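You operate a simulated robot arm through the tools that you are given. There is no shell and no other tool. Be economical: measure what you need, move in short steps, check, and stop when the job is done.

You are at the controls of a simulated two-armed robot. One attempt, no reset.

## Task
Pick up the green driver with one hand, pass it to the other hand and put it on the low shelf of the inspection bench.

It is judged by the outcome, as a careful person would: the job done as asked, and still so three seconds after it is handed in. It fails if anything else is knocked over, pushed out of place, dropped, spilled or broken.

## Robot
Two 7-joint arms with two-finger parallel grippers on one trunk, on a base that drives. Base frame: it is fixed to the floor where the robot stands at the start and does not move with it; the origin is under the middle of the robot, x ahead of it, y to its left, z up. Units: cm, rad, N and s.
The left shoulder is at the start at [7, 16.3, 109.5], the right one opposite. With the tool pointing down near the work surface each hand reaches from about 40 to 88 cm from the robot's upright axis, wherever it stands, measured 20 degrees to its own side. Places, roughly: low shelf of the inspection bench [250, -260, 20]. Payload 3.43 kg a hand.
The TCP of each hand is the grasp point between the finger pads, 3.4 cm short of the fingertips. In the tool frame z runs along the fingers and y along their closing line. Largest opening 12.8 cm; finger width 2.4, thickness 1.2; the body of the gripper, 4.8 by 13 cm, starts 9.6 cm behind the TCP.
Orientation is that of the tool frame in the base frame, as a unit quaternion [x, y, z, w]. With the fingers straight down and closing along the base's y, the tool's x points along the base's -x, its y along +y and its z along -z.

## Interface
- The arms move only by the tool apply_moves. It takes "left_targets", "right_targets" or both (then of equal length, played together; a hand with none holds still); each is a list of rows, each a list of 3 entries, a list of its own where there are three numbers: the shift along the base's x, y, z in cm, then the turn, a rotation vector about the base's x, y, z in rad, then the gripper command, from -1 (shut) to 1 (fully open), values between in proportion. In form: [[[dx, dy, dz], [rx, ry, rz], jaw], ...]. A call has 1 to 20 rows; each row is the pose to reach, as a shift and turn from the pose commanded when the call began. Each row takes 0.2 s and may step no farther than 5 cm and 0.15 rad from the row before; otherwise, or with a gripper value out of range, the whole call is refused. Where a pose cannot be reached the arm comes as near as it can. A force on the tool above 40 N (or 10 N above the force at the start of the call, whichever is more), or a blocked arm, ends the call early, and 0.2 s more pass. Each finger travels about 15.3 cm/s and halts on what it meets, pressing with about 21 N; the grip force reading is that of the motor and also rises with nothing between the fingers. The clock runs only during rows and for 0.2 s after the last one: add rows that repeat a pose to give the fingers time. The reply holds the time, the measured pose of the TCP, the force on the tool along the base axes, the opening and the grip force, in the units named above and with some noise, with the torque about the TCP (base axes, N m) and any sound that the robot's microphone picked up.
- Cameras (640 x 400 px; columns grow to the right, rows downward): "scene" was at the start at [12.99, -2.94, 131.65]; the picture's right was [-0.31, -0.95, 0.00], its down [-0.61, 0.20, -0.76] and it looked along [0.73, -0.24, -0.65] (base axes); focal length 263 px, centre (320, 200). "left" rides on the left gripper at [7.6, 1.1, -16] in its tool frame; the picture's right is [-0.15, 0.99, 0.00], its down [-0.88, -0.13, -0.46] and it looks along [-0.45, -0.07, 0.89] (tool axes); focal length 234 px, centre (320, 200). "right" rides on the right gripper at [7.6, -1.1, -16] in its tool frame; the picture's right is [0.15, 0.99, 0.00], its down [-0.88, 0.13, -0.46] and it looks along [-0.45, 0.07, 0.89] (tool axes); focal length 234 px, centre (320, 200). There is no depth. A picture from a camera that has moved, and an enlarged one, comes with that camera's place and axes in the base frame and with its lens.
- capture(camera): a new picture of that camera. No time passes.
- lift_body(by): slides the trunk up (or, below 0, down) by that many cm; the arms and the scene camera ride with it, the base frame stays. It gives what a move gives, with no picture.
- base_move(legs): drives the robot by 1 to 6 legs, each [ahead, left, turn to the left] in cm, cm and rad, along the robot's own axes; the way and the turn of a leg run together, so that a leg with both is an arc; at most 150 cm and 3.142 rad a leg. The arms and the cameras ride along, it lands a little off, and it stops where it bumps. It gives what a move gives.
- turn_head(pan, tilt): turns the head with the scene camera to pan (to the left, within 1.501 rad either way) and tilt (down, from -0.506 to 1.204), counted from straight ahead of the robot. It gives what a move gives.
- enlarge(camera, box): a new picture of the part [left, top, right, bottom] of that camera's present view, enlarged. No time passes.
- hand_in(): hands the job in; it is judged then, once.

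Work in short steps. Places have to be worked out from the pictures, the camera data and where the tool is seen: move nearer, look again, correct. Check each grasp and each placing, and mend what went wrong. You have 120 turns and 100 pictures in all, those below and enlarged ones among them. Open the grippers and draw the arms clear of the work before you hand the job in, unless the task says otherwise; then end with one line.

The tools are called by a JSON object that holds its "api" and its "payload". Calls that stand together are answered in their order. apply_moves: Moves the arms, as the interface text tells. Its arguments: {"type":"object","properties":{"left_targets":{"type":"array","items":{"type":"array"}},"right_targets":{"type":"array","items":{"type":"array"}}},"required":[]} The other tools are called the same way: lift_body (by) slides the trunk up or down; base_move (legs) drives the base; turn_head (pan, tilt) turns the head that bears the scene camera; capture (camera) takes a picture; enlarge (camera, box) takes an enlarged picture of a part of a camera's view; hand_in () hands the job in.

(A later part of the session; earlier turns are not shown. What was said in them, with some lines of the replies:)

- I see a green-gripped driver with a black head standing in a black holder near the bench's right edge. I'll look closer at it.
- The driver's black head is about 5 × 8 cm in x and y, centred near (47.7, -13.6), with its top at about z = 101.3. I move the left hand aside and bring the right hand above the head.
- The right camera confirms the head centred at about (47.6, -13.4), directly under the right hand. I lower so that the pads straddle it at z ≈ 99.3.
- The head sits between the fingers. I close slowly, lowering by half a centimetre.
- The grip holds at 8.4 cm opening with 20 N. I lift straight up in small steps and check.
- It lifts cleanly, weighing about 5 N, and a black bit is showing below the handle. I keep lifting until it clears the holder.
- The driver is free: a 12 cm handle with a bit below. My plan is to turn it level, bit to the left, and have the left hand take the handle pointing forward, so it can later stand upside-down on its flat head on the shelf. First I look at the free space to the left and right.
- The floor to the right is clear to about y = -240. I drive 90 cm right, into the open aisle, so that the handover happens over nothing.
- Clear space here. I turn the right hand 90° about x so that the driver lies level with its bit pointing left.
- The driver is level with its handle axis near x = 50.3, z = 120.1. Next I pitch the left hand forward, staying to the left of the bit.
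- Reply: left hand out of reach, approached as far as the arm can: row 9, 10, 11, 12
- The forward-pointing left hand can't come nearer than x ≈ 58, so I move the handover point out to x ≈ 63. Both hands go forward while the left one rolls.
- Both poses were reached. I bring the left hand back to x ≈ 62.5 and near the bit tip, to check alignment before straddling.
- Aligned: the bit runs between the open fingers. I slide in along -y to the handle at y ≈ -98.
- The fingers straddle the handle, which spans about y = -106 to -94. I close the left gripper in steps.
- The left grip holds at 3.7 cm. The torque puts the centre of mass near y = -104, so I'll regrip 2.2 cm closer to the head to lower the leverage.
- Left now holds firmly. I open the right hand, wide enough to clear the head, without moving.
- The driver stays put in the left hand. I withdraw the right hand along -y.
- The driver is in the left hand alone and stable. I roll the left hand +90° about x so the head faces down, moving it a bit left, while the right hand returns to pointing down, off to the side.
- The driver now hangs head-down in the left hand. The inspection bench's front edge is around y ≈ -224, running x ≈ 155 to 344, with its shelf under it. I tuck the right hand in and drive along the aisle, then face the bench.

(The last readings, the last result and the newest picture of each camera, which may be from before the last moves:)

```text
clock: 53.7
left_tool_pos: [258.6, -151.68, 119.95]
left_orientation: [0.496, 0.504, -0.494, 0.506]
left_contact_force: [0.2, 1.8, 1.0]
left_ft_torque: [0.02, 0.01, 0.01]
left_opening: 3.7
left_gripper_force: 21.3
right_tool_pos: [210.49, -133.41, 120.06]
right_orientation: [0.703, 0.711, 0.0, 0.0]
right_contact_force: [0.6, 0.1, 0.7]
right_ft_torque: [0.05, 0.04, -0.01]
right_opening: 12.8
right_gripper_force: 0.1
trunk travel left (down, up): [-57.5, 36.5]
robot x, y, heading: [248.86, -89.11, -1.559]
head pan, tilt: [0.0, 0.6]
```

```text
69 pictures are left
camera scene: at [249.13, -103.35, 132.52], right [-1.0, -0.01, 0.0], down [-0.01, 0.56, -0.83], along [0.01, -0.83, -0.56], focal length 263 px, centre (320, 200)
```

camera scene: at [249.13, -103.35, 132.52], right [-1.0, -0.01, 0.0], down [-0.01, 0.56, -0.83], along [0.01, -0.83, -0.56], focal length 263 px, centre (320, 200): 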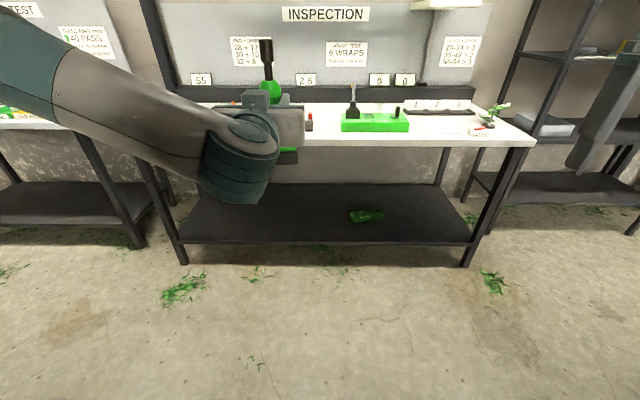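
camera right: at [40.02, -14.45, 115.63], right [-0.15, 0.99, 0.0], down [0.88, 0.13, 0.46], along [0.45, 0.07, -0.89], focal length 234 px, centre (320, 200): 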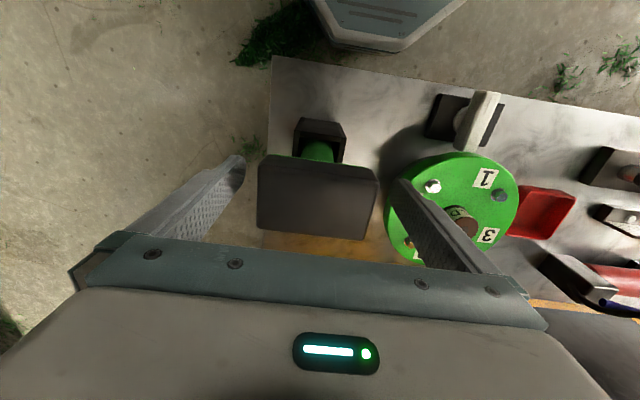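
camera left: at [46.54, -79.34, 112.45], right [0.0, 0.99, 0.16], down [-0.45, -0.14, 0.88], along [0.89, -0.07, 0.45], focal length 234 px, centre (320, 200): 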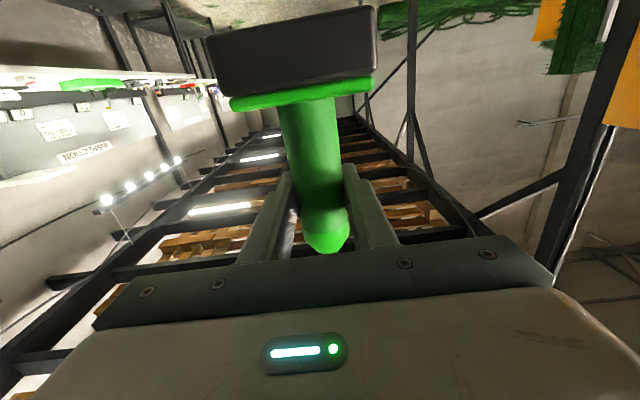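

This is the inspection bench: front edge y ≈ -221, shelf x ≈ 158–334 with its top at z ≈ 20. The table top is at z ≈ 83, and there's a small green thing on the shelf near x ≈ 216, which I'll keep clear of. I lower the trunk here in the open.

{"api": "lift_body", "payload": {"by": -56}}

{"api": "apply_moves", "payload": {"left_targets": [[[0, 0, -3], [0, 0, 0], -1], [[0, 0, -6], [0, 0, 0], -1], [[0, 0, -9], [0, 0, 0], -1], [[0, 0, -12], [0, 0, 0], -1], [[0, 0, -15], [0, 0, 0], -1], [[0, 0, -18], [0, 0, 0], -1], [[0, 0, -21], [0, 0, 0], -1], [[0, 0, -24], [0, 0, 0], -1], [[0, 0, -24], [0, 0, 0], -1]]}}

{"api": "turn_head", "payload": {"pan": 0.1, "tilt": 0.35}}

{"api": "capture", "payload": {"camera": "scene"}}

```text
refused: -56 is not a number from -40 to 40
```

```text
clock: 55.7
left_tool_pos: [257.12, -151.53, 96.65]
left_orientation: [0.496, 0.505, -0.492, 0.507]
left_contact_force: [-0.4, -0.9, -0.4]
left_ft_torque: [0.0, 0.0, -0.01]
left_opening: 3.7
left_gripper_force: 21.4
left hand out of reach, approached as far as the arm can: row 8, 9
right_tool_pos: [210.41, -133.39, 120.06]
right_orientation: [0.703, 0.711, 0.0, 0.0]
right_contact_force: [0.0, 1.3, -0.6]
right_ft_torque: [-0.02, 0.0, 0.0]
right_opening: 12.8
right_gripper_force: 0.0
trunk travel left (down, up): [-57.5, 36.5]
robot x, y, heading: [248.96, -89.09, -1.561]
head pan, tilt: [0.0, 0.6]
```

```text
clock: 56.5
left_tool_pos: [257.07, -151.45, 96.65]
left_orientation: [0.497, 0.505, -0.492, 0.506]
left_contact_force: [0.2, 0.2, 0.2]
left_ft_torque: [0.02, -0.02, 0.0]
left_opening: 3.71
left_gripper_force: 21.0
right_tool_pos: [210.33, -133.45, 120.01]
right_orientation: [0.702, 0.712, 0.0, 0.0]
right_contact_force: [-0.4, 0.4, -0.2]
right_ft_torque: [0.01, 0.02, -0.01]
right_opening: 12.79
right_gripper_force: 0.0
trunk travel left (down, up): [-57.5, 36.5]
robot x, y, heading: [249.06, -89.25, -1.558]
head pan, tilt: [0.099, 0.351]
```

```text
68 pictures are left
camera scene: at [250.04, -103.77, 134.78], right [-0.99, -0.11, 0.0], down [-0.04, 0.34, -0.94], along [0.1, -0.93, -0.34], focal length 263 px, centre (320, 200)
```

scene: 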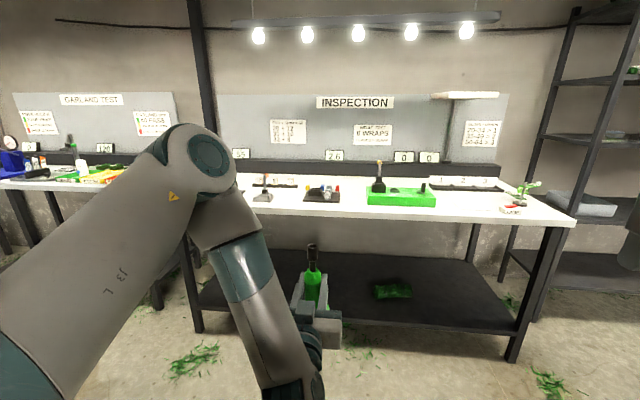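

The call limit for the lift is 40 cm, and the arm alone ran out of reach lower down with a high elbow. I lower the trunk in two goes, then extend the hand forward.

{"api": "lift_body", "payload": {"by": -40}}

{"api": "lift_body", "payload": {"by": -17}}

{"api": "apply_moves", "payload": {"left_targets": [[[0, -4, 0], [0, 0, 0], -1], [[0, -8, 0], [0, 0, 0], -1], [[0, -12, 0], [0, 0, 0], -1], [[0, -14, 0], [0, 0, 0], -1], [[0, -16, -2], [0, 0, 0], -1], [[0, -16, -4], [0, 0, 0], -1], [[0, -16, -6], [0, 0, 0], -1], [[0, -16, -6], [0, 0, 0], -1]]}}

{"api": "turn_head", "payload": {"pan": 0.1, "tilt": 0.1}}

{"api": "capture", "payload": {"camera": "scene"}}

```text
clock: 60.3
left_tool_pos: [257.09, -151.54, 56.7]
left_orientation: [0.496, 0.506, -0.491, 0.507]
left_contact_force: [-0.9, -0.1, -0.8]
left_ft_torque: [-0.01, -0.03, -0.05]
left_opening: 3.72
left_gripper_force: 20.6
right_tool_pos: [210.48, -133.45, 80.03]
right_orientation: [0.703, 0.711, 0.0, 0.001]
right_contact_force: [-0.2, 0.0, 0.5]
right_ft_torque: [-0.03, 0.0, 0.01]
right_opening: 12.82
right_gripper_force: 0.0
trunk travel left (down, up): [-17.5, 76.5]
robot x, y, heading: [249.15, -88.89, -1.56]
head pan, tilt: [0.099, 0.351]
```

```text
clock: 62.2
left_tool_pos: [257.09, -151.52, 39.66]
left_orientation: [0.496, 0.505, -0.492, 0.506]
left_contact_force: [0.4, -0.2, 0.1]
left_ft_torque: [-0.03, 0.04, 0.01]
left_opening: 3.71
left_gripper_force: 20.9
right_tool_pos: [210.39, -133.4, 63.04]
right_orientation: [0.703, 0.712, 0.0, 0.0]
right_contact_force: [-0.4, -0.6, 0.0]
right_ft_torque: [-0.02, 0.01, -0.01]
right_opening: 12.79
right_gripper_force: 0.0
trunk travel left (down, up): [-0.5, 93.5]
robot x, y, heading: [249.08, -89.31, -1.561]
head pan, tilt: [0.099, 0.351]
```

```text
clock: 64.0
left_tool_pos: [253.28, -166.84, 36.22]
left_orientation: [0.493, 0.52, -0.476, 0.509]
left_contact_force: [0.5, 0.8, 0.0]
left_ft_torque: [-0.02, -0.02, 0.03]
left_opening: 3.69
left_gripper_force: 21.6
left hand out of reach, approached as far as the arm can: row 1, 2, 3, 4, 5, 6, 7, 8
right_tool_pos: [210.36, -133.5, 63.08]
right_orientation: [0.703, 0.712, 0.001, 0.0]
right_contact_force: [0.3, 0.9, 0.4]
right_ft_torque: [-0.02, 0.0, 0.01]
right_opening: 12.8
right_gripper_force: 0.2
trunk travel left (down, up): [-0.5, 93.5]
robot x, y, heading: [249.08, -89.16, -1.556]
head pan, tilt: [0.099, 0.351]
```

```text
clock: 64.8
left_tool_pos: [253.29, -166.75, 36.26]
left_orientation: [0.491, 0.521, -0.476, 0.511]
left_contact_force: [0.2, -0.1, 0.6]
left_ft_torque: [0.01, -0.01, -0.03]
left_opening: 3.69
left_gripper_force: 21.2
right_tool_pos: [210.32, -133.42, 63.01]
right_orientation: [0.702, 0.712, 0.0, 0.0]
right_contact_force: [-0.3, 0.2, 0.5]
right_ft_torque: [0.01, 0.0, -0.02]
right_opening: 12.8
right_gripper_force: 0.1
trunk travel left (down, up): [-0.5, 93.5]
robot x, y, heading: [249.02, -89.25, -1.562]
head pan, tilt: [0.099, 0.099]
```

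```text
67 pictures are left
camera scene: at [250.04, -103.63, 80.12], right [-0.99, -0.11, 0.0], down [-0.01, 0.1, -0.99], along [0.11, -0.99, -0.1], focal length 263 px, centre (320, 200)
```

scene: 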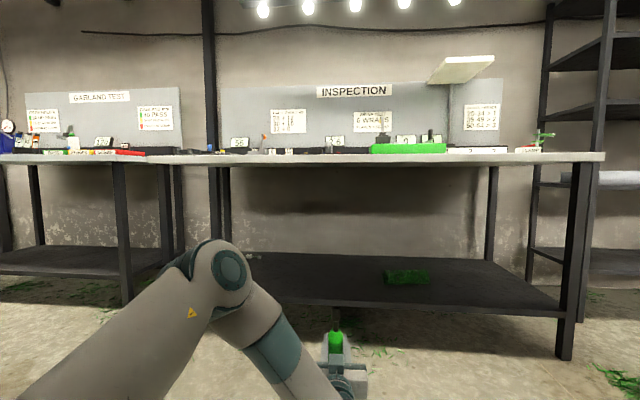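

With the trunk at the bottom the elbow is at about z ≈ 69, below the table top's underside. The arm is at a joint limit here, and yaw doesn't matter for placing, so I move outward (+x), farther forward, and yaw slightly left.

{"api": "apply_moves", "payload": {"left_targets": [[[2, -2, 0], [-0.01, 0, 0.03], -1], [[4, -3, 0], [-0.02, 0, 0.06], -1], [[6, -4, 0], [-0.025, 0, 0.1], -1], [[8, -5, 0], [-0.025, 0, 0.12], -1], [[10, -6, 0], [-0.025, 0, 0.15], -1], [[10, -6, -2], [-0.025, 0, 0.15], -1], [[10, -6, -2], [-0.025, 0, 0.15], -1]]}}

{"api": "capture", "payload": {"camera": "left"}}

```text
clock: 66.4
left_tool_pos: [260.26, -172.97, 35.82]
left_orientation: [0.448, 0.547, -0.446, 0.549]
left_contact_force: [0.3, -0.2, -1.2]
left_ft_torque: [0.01, 0.04, 0.0]
left_opening: 3.66
left_gripper_force: 20.8
left hand out of reach, approached as far as the arm can: row 1, 2, 3, 4, 5, 6, 7
right_tool_pos: [210.33, -133.47, 63.05]
right_orientation: [0.703, 0.712, 0.001, 0.0]
right_contact_force: [0.8, 0.3, 0.1]
right_ft_torque: [0.03, 0.03, 0.01]
right_opening: 12.79
right_gripper_force: 0.1
trunk travel left (down, up): [-0.5, 93.5]
robot x, y, heading: [249.33, -89.2, -1.56]
head pan, tilt: [0.099, 0.099]
```

```text
66 pictures are left
camera left: at [258.11, -157.08, 28.37], right [0.97, 0.2, 0.15], down [-0.22, 0.42, 0.88], along [0.11, -0.89, 0.45], focal length 234 px, centre (320, 200)
```

left: 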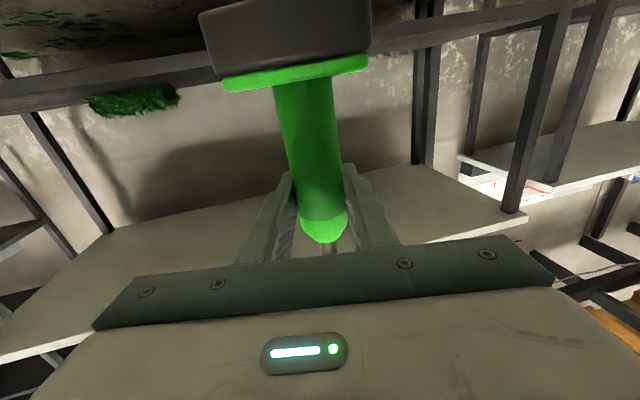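

Pitch is now true, but z stays at 35.8 while I need about 31. I try further outward and forward, where the forearm slopes less.

{"api": "apply_moves", "payload": {"left_targets": [[[3, -2, 0], [0, 0, 0.05], -1], [[6, -4, -1], [0, 0, 0.1], -1], [[9, -4, -2], [0, 0, 0.15], -1], [[9, -4, -3.5], [0, 0, 0.15], -1], [[9, -4, -5], [0, 0, 0.15], -1], [[9, -4, -5], [0, 0, 0.15], -1]]}}

{"api": "capture", "payload": {"camera": "scene"}}

```text
clock: 67.8
left_tool_pos: [267.85, -177.02, 31.77]
left_orientation: [0.406, 0.576, -0.406, 0.582]
left_contact_force: [0.1, 0.5, -0.3]
left_ft_torque: [-0.02, 0.04, -0.02]
left_opening: 3.67
left_gripper_force: 21.0
left hand out of reach, approached as far as the arm can: row 1, 2, 3, 4, 5, 6
right_tool_pos: [210.4, -133.39, 63.04]
right_orientation: [0.703, 0.711, 0.0, 0.0]
right_contact_force: [-0.6, 0.4, 0.3]
right_ft_torque: [0.04, -0.01, -0.02]
right_opening: 12.8
right_gripper_force: 0.0
trunk travel left (down, up): [-0.5, 93.5]
robot x, y, heading: [249.41, -88.96, -1.555]
head pan, tilt: [0.099, 0.099]
```

```text
65 pictures are left
camera scene: at [250.05, -103.64, 80.13], right [-0.99, -0.11, 0.0], down [-0.01, 0.1, -0.99], along [0.11, -0.99, -0.1], focal length 263 px, centre (320, 200)
```

scene: 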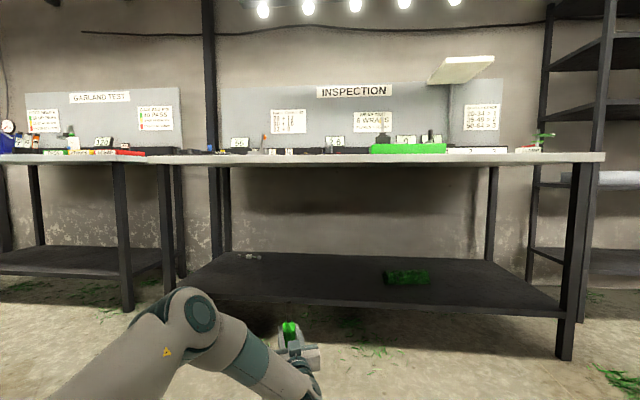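

Now z = 31.8 is reached with the elbow low. I lower another 2.5 cm for margin; then I'll raise the trunk and drive in.

{"api": "apply_moves", "payload": {"left_targets": [[[0.5, -0.5, -1], [0, 0, 0], -1], [[1, -1, -2], [0, 0, 0], -1], [[1.5, -1, -3], [0, 0, 0], -1], [[1.5, -1, -3], [0, 0, 0], -1]]}}

{"api": "lift_body", "payload": {"by": 9}}

{"api": "capture", "payload": {"camera": "left"}}

```text
clock: 68.8
left_tool_pos: [267.29, -178.37, 29.99]
left_orientation: [0.406, 0.578, -0.405, 0.581]
left_contact_force: [-0.2, -0.3, 0.5]
left_ft_torque: [0.03, -0.01, -0.01]
left_opening: 3.7
left_gripper_force: 20.7
left hand out of reach, approached as far as the arm can: row 1, 2, 3, 4
right_tool_pos: [210.36, -133.44, 63.1]
right_orientation: [0.703, 0.711, 0.001, -0.001]
right_contact_force: [-0.2, -0.1, 0.1]
right_ft_torque: [0.0, 0.04, 0.0]
right_opening: 12.79
right_gripper_force: 0.0
trunk travel left (down, up): [-0.5, 93.5]
robot x, y, heading: [248.91, -89.68, -1.56]
head pan, tilt: [0.099, 0.099]
```

```text
clock: 70.0
left_tool_pos: [267.31, -178.34, 39.01]
left_orientation: [0.407, 0.577, -0.405, 0.581]
left_contact_force: [0.2, -0.5, -0.1]
left_ft_torque: [0.0, 0.01, 0.02]
left_opening: 3.67
left_gripper_force: 20.8
right_tool_pos: [210.35, -133.39, 72.06]
right_orientation: [0.703, 0.711, 0.001, 0.0]
right_contact_force: [0.1, 0.2, -0.3]
right_ft_torque: [-0.01, -0.02, 0.02]
right_opening: 12.84
right_gripper_force: 0.1
trunk travel left (down, up): [-9.5, 84.5]
robot x, y, heading: [248.99, -89.15, -1.554]
head pan, tilt: [0.099, 0.099]
```

```text
64 pictures are left
camera left: at [262.81, -162.95, 31.44], right [0.93, 0.34, 0.15], down [-0.28, 0.38, 0.88], along [0.24, -0.86, 0.45], focal length 234 px, centre (320, 200)
```

left: 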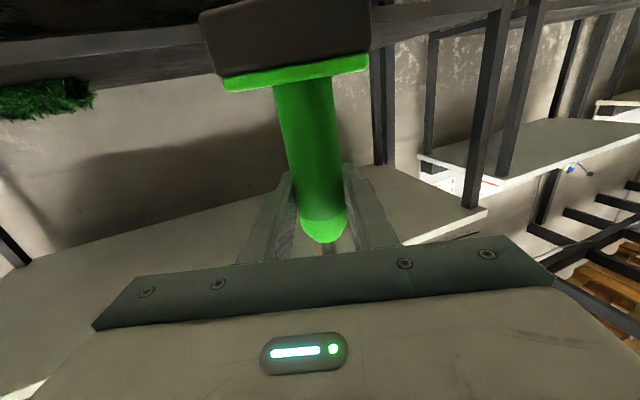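

The driver's head bottom should be near z ≈ 29, well above the shelf and below the table top. I drive forward 40 cm first and check.

{"api": "base_move", "payload": {"legs": [[40, 0, 0]]}}

{"api": "turn_head", "payload": {"pan": 0.2, "tilt": 0.45}}

{"api": "capture", "payload": {"camera": "scene"}}

```text
clock: 72.5
left_tool_pos: [267.92, -218.06, 39.11]
left_orientation: [0.405, 0.579, -0.404, 0.581]
left_contact_force: [0.5, -0.5, 0.0]
left_ft_torque: [0.01, 0.02, -0.02]
left_opening: 3.7
left_gripper_force: 20.9
right_tool_pos: [210.84, -173.27, 72.05]
right_orientation: [0.702, 0.712, 0.0, 0.0]
right_contact_force: [-0.3, -0.2, 0.7]
right_ft_torque: [0.0, 0.01, -0.03]
right_opening: 12.82
right_gripper_force: 0.1
trunk travel left (down, up): [-9.5, 84.5]
robot x, y, heading: [249.81, -128.98, -1.555]
head pan, tilt: [0.099, 0.099]
```

```text
clock: 73.3
left_tool_pos: [267.88, -218.1, 38.99]
left_orientation: [0.405, 0.579, -0.404, 0.581]
left_contact_force: [0.4, -0.5, -0.2]
left_ft_torque: [0.02, -0.01, 0.0]
left_opening: 3.67
left_gripper_force: 21.3
right_tool_pos: [211.01, -173.4, 72.05]
right_orientation: [0.703, 0.712, 0.0, -0.001]
right_contact_force: [0.1, 0.2, -0.1]
right_ft_torque: [0.01, 0.03, -0.04]
right_opening: 12.81
right_gripper_force: 0.1
trunk travel left (down, up): [-9.5, 84.5]
robot x, y, heading: [249.52, -128.81, -1.555]
head pan, tilt: [0.201, 0.45]
```

```text
63 pictures are left
camera scene: at [251.48, -143.33, 85.87], right [-0.98, -0.21, 0.0], down [-0.09, 0.43, -0.9], along [0.19, -0.88, -0.44], focal length 263 px, centre (320, 200)
```

scene: 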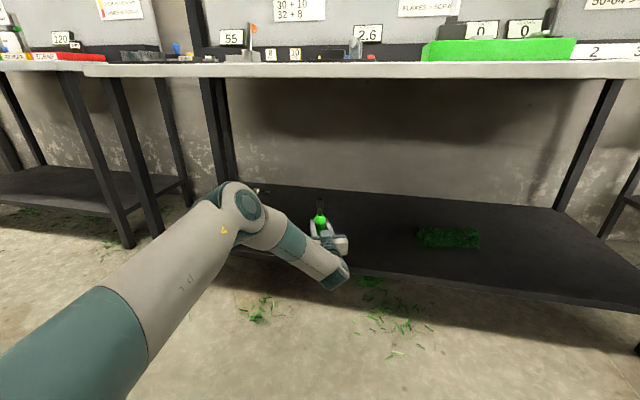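

The path is clear and the elbow stays below the table top. I drive 24 cm more to bring the driver over the shelf.

{"api": "base_move", "payload": {"legs": [[24, 0, 0]]}}

{"api": "capture", "payload": {"camera": "scene"}}

{"api": "capture", "payload": {"camera": "left"}}

```text
clock: 75.1
left_tool_pos: [268.46, -242.32, 39.02]
left_orientation: [0.404, 0.58, -0.404, 0.581]
left_contact_force: [0.2, -0.2, -0.5]
left_ft_torque: [0.0, -0.02, -0.03]
left_opening: 3.69
left_gripper_force: 20.8
right_tool_pos: [211.36, -197.57, 71.96]
right_orientation: [0.702, 0.712, -0.001, 0.001]
right_contact_force: [0.1, 0.2, 0.5]
right_ft_torque: [0.04, 0.03, 0.02]
right_opening: 12.77
right_gripper_force: 0.0
trunk travel left (down, up): [-9.5, 84.5]
robot x, y, heading: [250.06, -152.89, -1.55]
head pan, tilt: [0.201, 0.45]
```

```text
62 pictures are left
camera scene: at [251.85, -167.52, 85.86], right [-0.98, -0.21, 0.0], down [-0.09, 0.43, -0.9], along [0.19, -0.88, -0.44], focal length 263 px, centre (320, 200)
```

scene: 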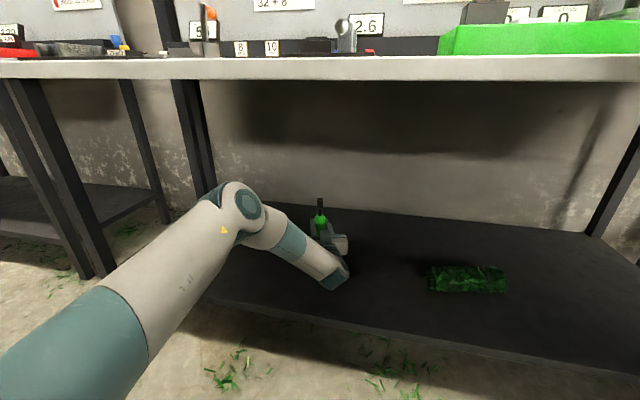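

```text
61 pictures are left
camera left: at [263.88, -226.94, 31.45], right [0.93, 0.34, 0.15], down [-0.28, 0.38, 0.88], along [0.24, -0.86, 0.45], focal length 234 px, centre (320, 200)
```

left: 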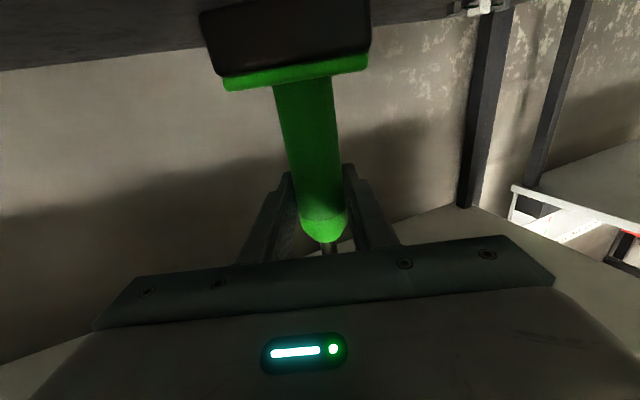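

The left camera housing would sit close to the shelf when lowered. I back off 9 cm so that it stays outside the edge while the driver is still about 12 cm inside.

{"api": "base_move", "payload": {"legs": [[-9, 0, 0]]}}

{"api": "lift_body", "payload": {"by": -6}}

{"api": "enlarge", "payload": {"camera": "scene", "box": [240, 170, 440, 310]}}

{"api": "capture", "payload": {"camera": "left"}}

```text
clock: 76.2
left_tool_pos: [268.45, -233.25, 38.92]
left_orientation: [0.405, 0.578, -0.404, 0.582]
left_contact_force: [0.0, -0.5, 0.5]
left_ft_torque: [0.0, 0.05, 0.02]
left_opening: 3.67
left_gripper_force: 21.3
right_tool_pos: [211.36, -188.63, 72.02]
right_orientation: [0.701, 0.713, 0.0, 0.0]
right_contact_force: [0.5, 0.0, 0.2]
right_ft_torque: [-0.01, 0.01, 0.02]
right_opening: 12.82
right_gripper_force: 0.1
trunk travel left (down, up): [-9.5, 84.5]
robot x, y, heading: [249.65, -143.92, -1.556]
head pan, tilt: [0.201, 0.45]
```

```text
clock: 77.2
left_tool_pos: [268.46, -233.27, 33.46]
left_orientation: [0.403, 0.577, -0.405, 0.583]
left_contact_force: [1.6, -4.1, 6.9]
left_ft_torque: [-0.24, 0.08, 0.04]
left_opening: 3.68
left_gripper_force: 20.9
right_tool_pos: [211.25, -188.54, 66.05]
right_orientation: [0.701, 0.713, -0.001, 0.0]
right_contact_force: [0.2, 0.0, 0.9]
right_ft_torque: [0.02, -0.01, 0.0]
right_opening: 12.82
right_gripper_force: 0.1
trunk travel left (down, up): [-3.5, 90.5]
robot x, y, heading: [249.65, -144.06, -1.558]
head pan, tilt: [0.201, 0.45]
```

```text
2.86 times, centred on (340, 240) of scene
camera zoom: at [251.71, -158.37, 79.91], right [-0.98, -0.22, 0.0], down [-0.09, 0.42, -0.9], along [0.19, -0.88, -0.43], focal length 753 px, centre (263, 86)
```

zoom: 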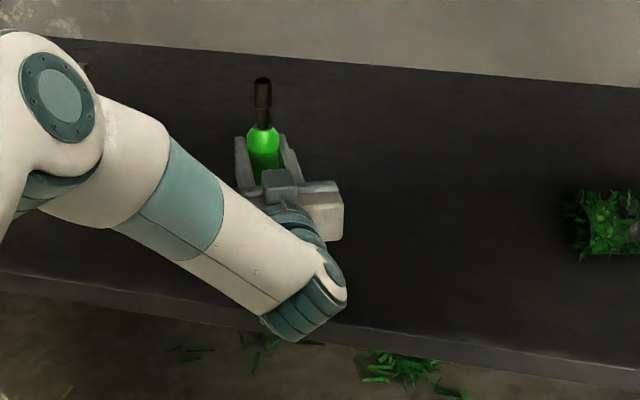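

```text
59 pictures are left
camera left: at [263.86, -217.98, 25.76], right [0.93, 0.34, 0.15], down [-0.28, 0.39, 0.88], along [0.24, -0.85, 0.46], focal length 234 px, centre (320, 200)
```

left: 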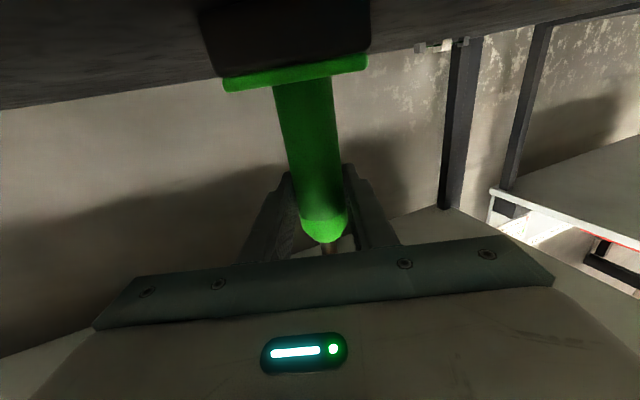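

Readings show contact: about 7 N upward, with the torque matching the head's near edge on the shelf (top z ≈ 23), and the tool axis is vertical. I open the left hand gently.

{"api": "apply_moves", "payload": {"left_targets": [[[0, 0, 0], [0, 0, 0], -0.5], [[0, 0, 0], [0, 0, 0], -0.4], [[0, 0, 0], [0, 0, 0], -0.35], [[0, 0, 0], [0, 0, 0], -0.3], [[0, 0, 0], [0, 0, 0], -0.25], [[0, 0, 0], [0, 0, 0], -0.25]]}}

{"api": "capture", "payload": {"camera": "left"}}

{"api": "enlarge", "payload": {"camera": "scene", "box": [240, 170, 440, 310]}}

```text
clock: 78.6
left_tool_pos: [268.4, -233.2, 32.96]
left_orientation: [0.404, 0.579, -0.404, 0.582]
left_contact_force: [0.2, -0.5, -0.3]
left_ft_torque: [-0.03, 0.0, 0.01]
left_opening: 4.79
left_gripper_force: 0.0
right_tool_pos: [211.19, -188.55, 66.03]
right_orientation: [0.702, 0.712, 0.0, 0.0]
right_contact_force: [-0.6, 0.4, 0.7]
right_ft_torque: [0.0, 0.01, 0.01]
right_opening: 12.8
right_gripper_force: 0.0
trunk travel left (down, up): [-3.5, 90.5]
robot x, y, heading: [249.85, -144.46, -1.552]
head pan, tilt: [0.201, 0.45]
```

```text
58 pictures are left
camera left: at [263.83, -217.87, 25.52], right [0.93, 0.34, 0.15], down [-0.28, 0.38, 0.88], along [0.24, -0.86, 0.45], focal length 234 px, centre (320, 200)
```

left: 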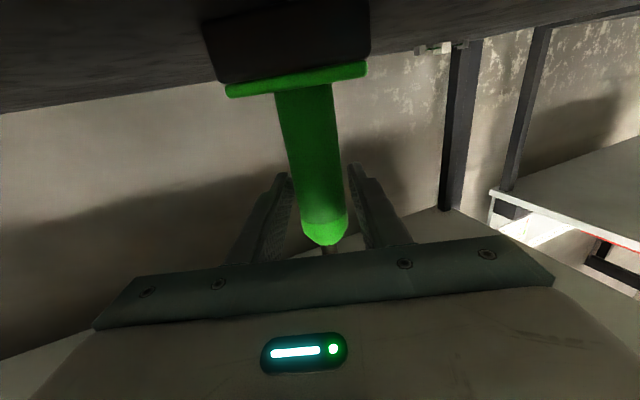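

```text
2.86 times, centred on (340, 240) of scene
camera zoom: at [251.72, -158.42, 79.88], right [-0.98, -0.22, 0.0], down [-0.09, 0.43, -0.9], along [0.19, -0.88, -0.44], focal length 753 px, centre (263, 86)
```

zoom: 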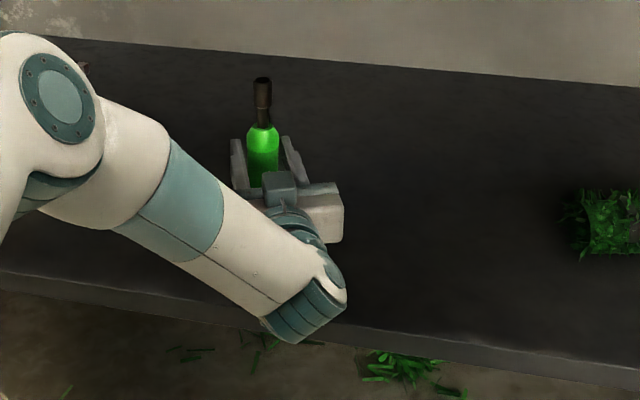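

It stands on its own and the gripper force is zero. I open fully, then back straight out along the finger direction with the base.

{"api": "apply_moves", "payload": {"left_targets": [[[0, 0, 0], [0, 0, 0], 0], [[0, 0, 0], [0, 0, 0], 0.4], [[0, 0, 0], [0, 0, 0], 0.8], [[0, 0, 0], [0, 0, 0], 0.8]]}}

{"api": "base_move", "payload": {"legs": [[-14.1, -5.2, 0], [-40, -5, 0]]}}

{"api": "capture", "payload": {"camera": "scene"}}

```text
clock: 79.6
left_tool_pos: [268.32, -233.14, 33.0]
left_orientation: [0.405, 0.578, -0.404, 0.582]
left_contact_force: [-0.9, -0.1, 0.6]
left_ft_torque: [-0.01, 0.03, -0.01]
left_opening: 11.5
left_gripper_force: 0.1
right_tool_pos: [211.27, -188.44, 66.04]
right_orientation: [0.701, 0.713, -0.001, 0.0]
right_contact_force: [0.0, -0.7, 0.3]
right_ft_torque: [0.01, -0.04, 0.01]
right_opening: 12.79
right_gripper_force: 0.1
trunk travel left (down, up): [-3.5, 90.5]
robot x, y, heading: [249.77, -144.21, -1.561]
head pan, tilt: [0.201, 0.45]
```

```text
clock: 83.1
left_tool_pos: [257.3, -178.85, 33.09]
left_orientation: [0.404, 0.579, -0.403, 0.583]
left_contact_force: [0.2, -0.2, -0.1]
left_ft_torque: [-0.02, 0.0, 0.01]
left_opening: 11.5
left_gripper_force: 0.0
right_tool_pos: [200.15, -134.3, 66.14]
right_orientation: [0.701, 0.713, 0.0, 0.0]
right_contact_force: [-0.5, 0.5, -0.3]
right_ft_torque: [0.0, 0.01, -0.03]
right_opening: 12.79
right_gripper_force: 0.0
trunk travel left (down, up): [-3.5, 90.5]
robot x, y, heading: [238.66, -89.61, -1.55]
head pan, tilt: [0.201, 0.45]
```

```text
56 pictures are left
camera scene: at [240.55, -104.1, 79.88], right [-0.98, -0.22, 0.0], down [-0.09, 0.43, -0.9], along [0.2, -0.88, -0.44], focal length 263 px, centre (320, 200)
```

scene: 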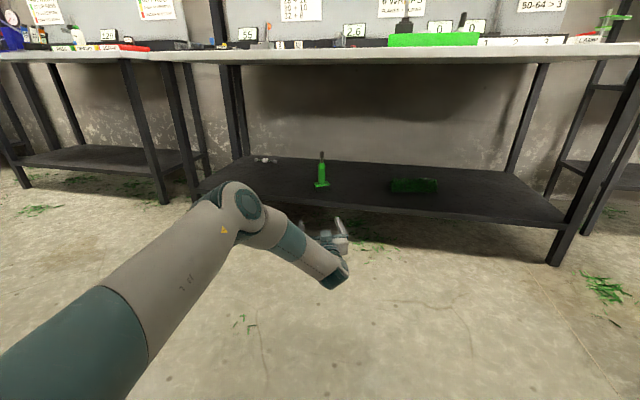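

The driver stands alone on the low shelf and the arms are clear. One close look to confirm before handing in.

{"api": "enlarge", "payload": {"camera": "scene", "box": [260, 130, 400, 218]}}

```text
4.55 times, centred on (330, 174) of scene
camera zoom: at [240.55, -104.1, 79.88], right [-0.98, -0.22, 0.0], down [-0.09, 0.43, -0.9], along [0.2, -0.88, -0.44], focal length 1197 px, centre (274, 318)
```

zoom: 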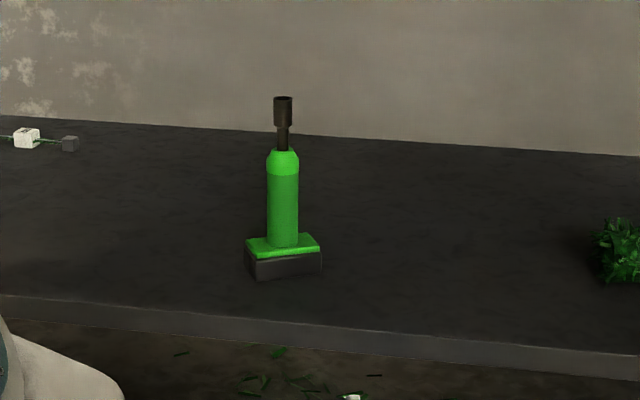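

The driver stands flat and well inside the shelf edge, with nothing else disturbed. I hand in.

{"api": "hand_in", "payload": {}}

```text
The job is handed in.
```

The right hand picked up the green driver and passed it to the left, which set it on the inspection bench's low shelf; it was standing upright on its flat head in the last picture before I handed in.
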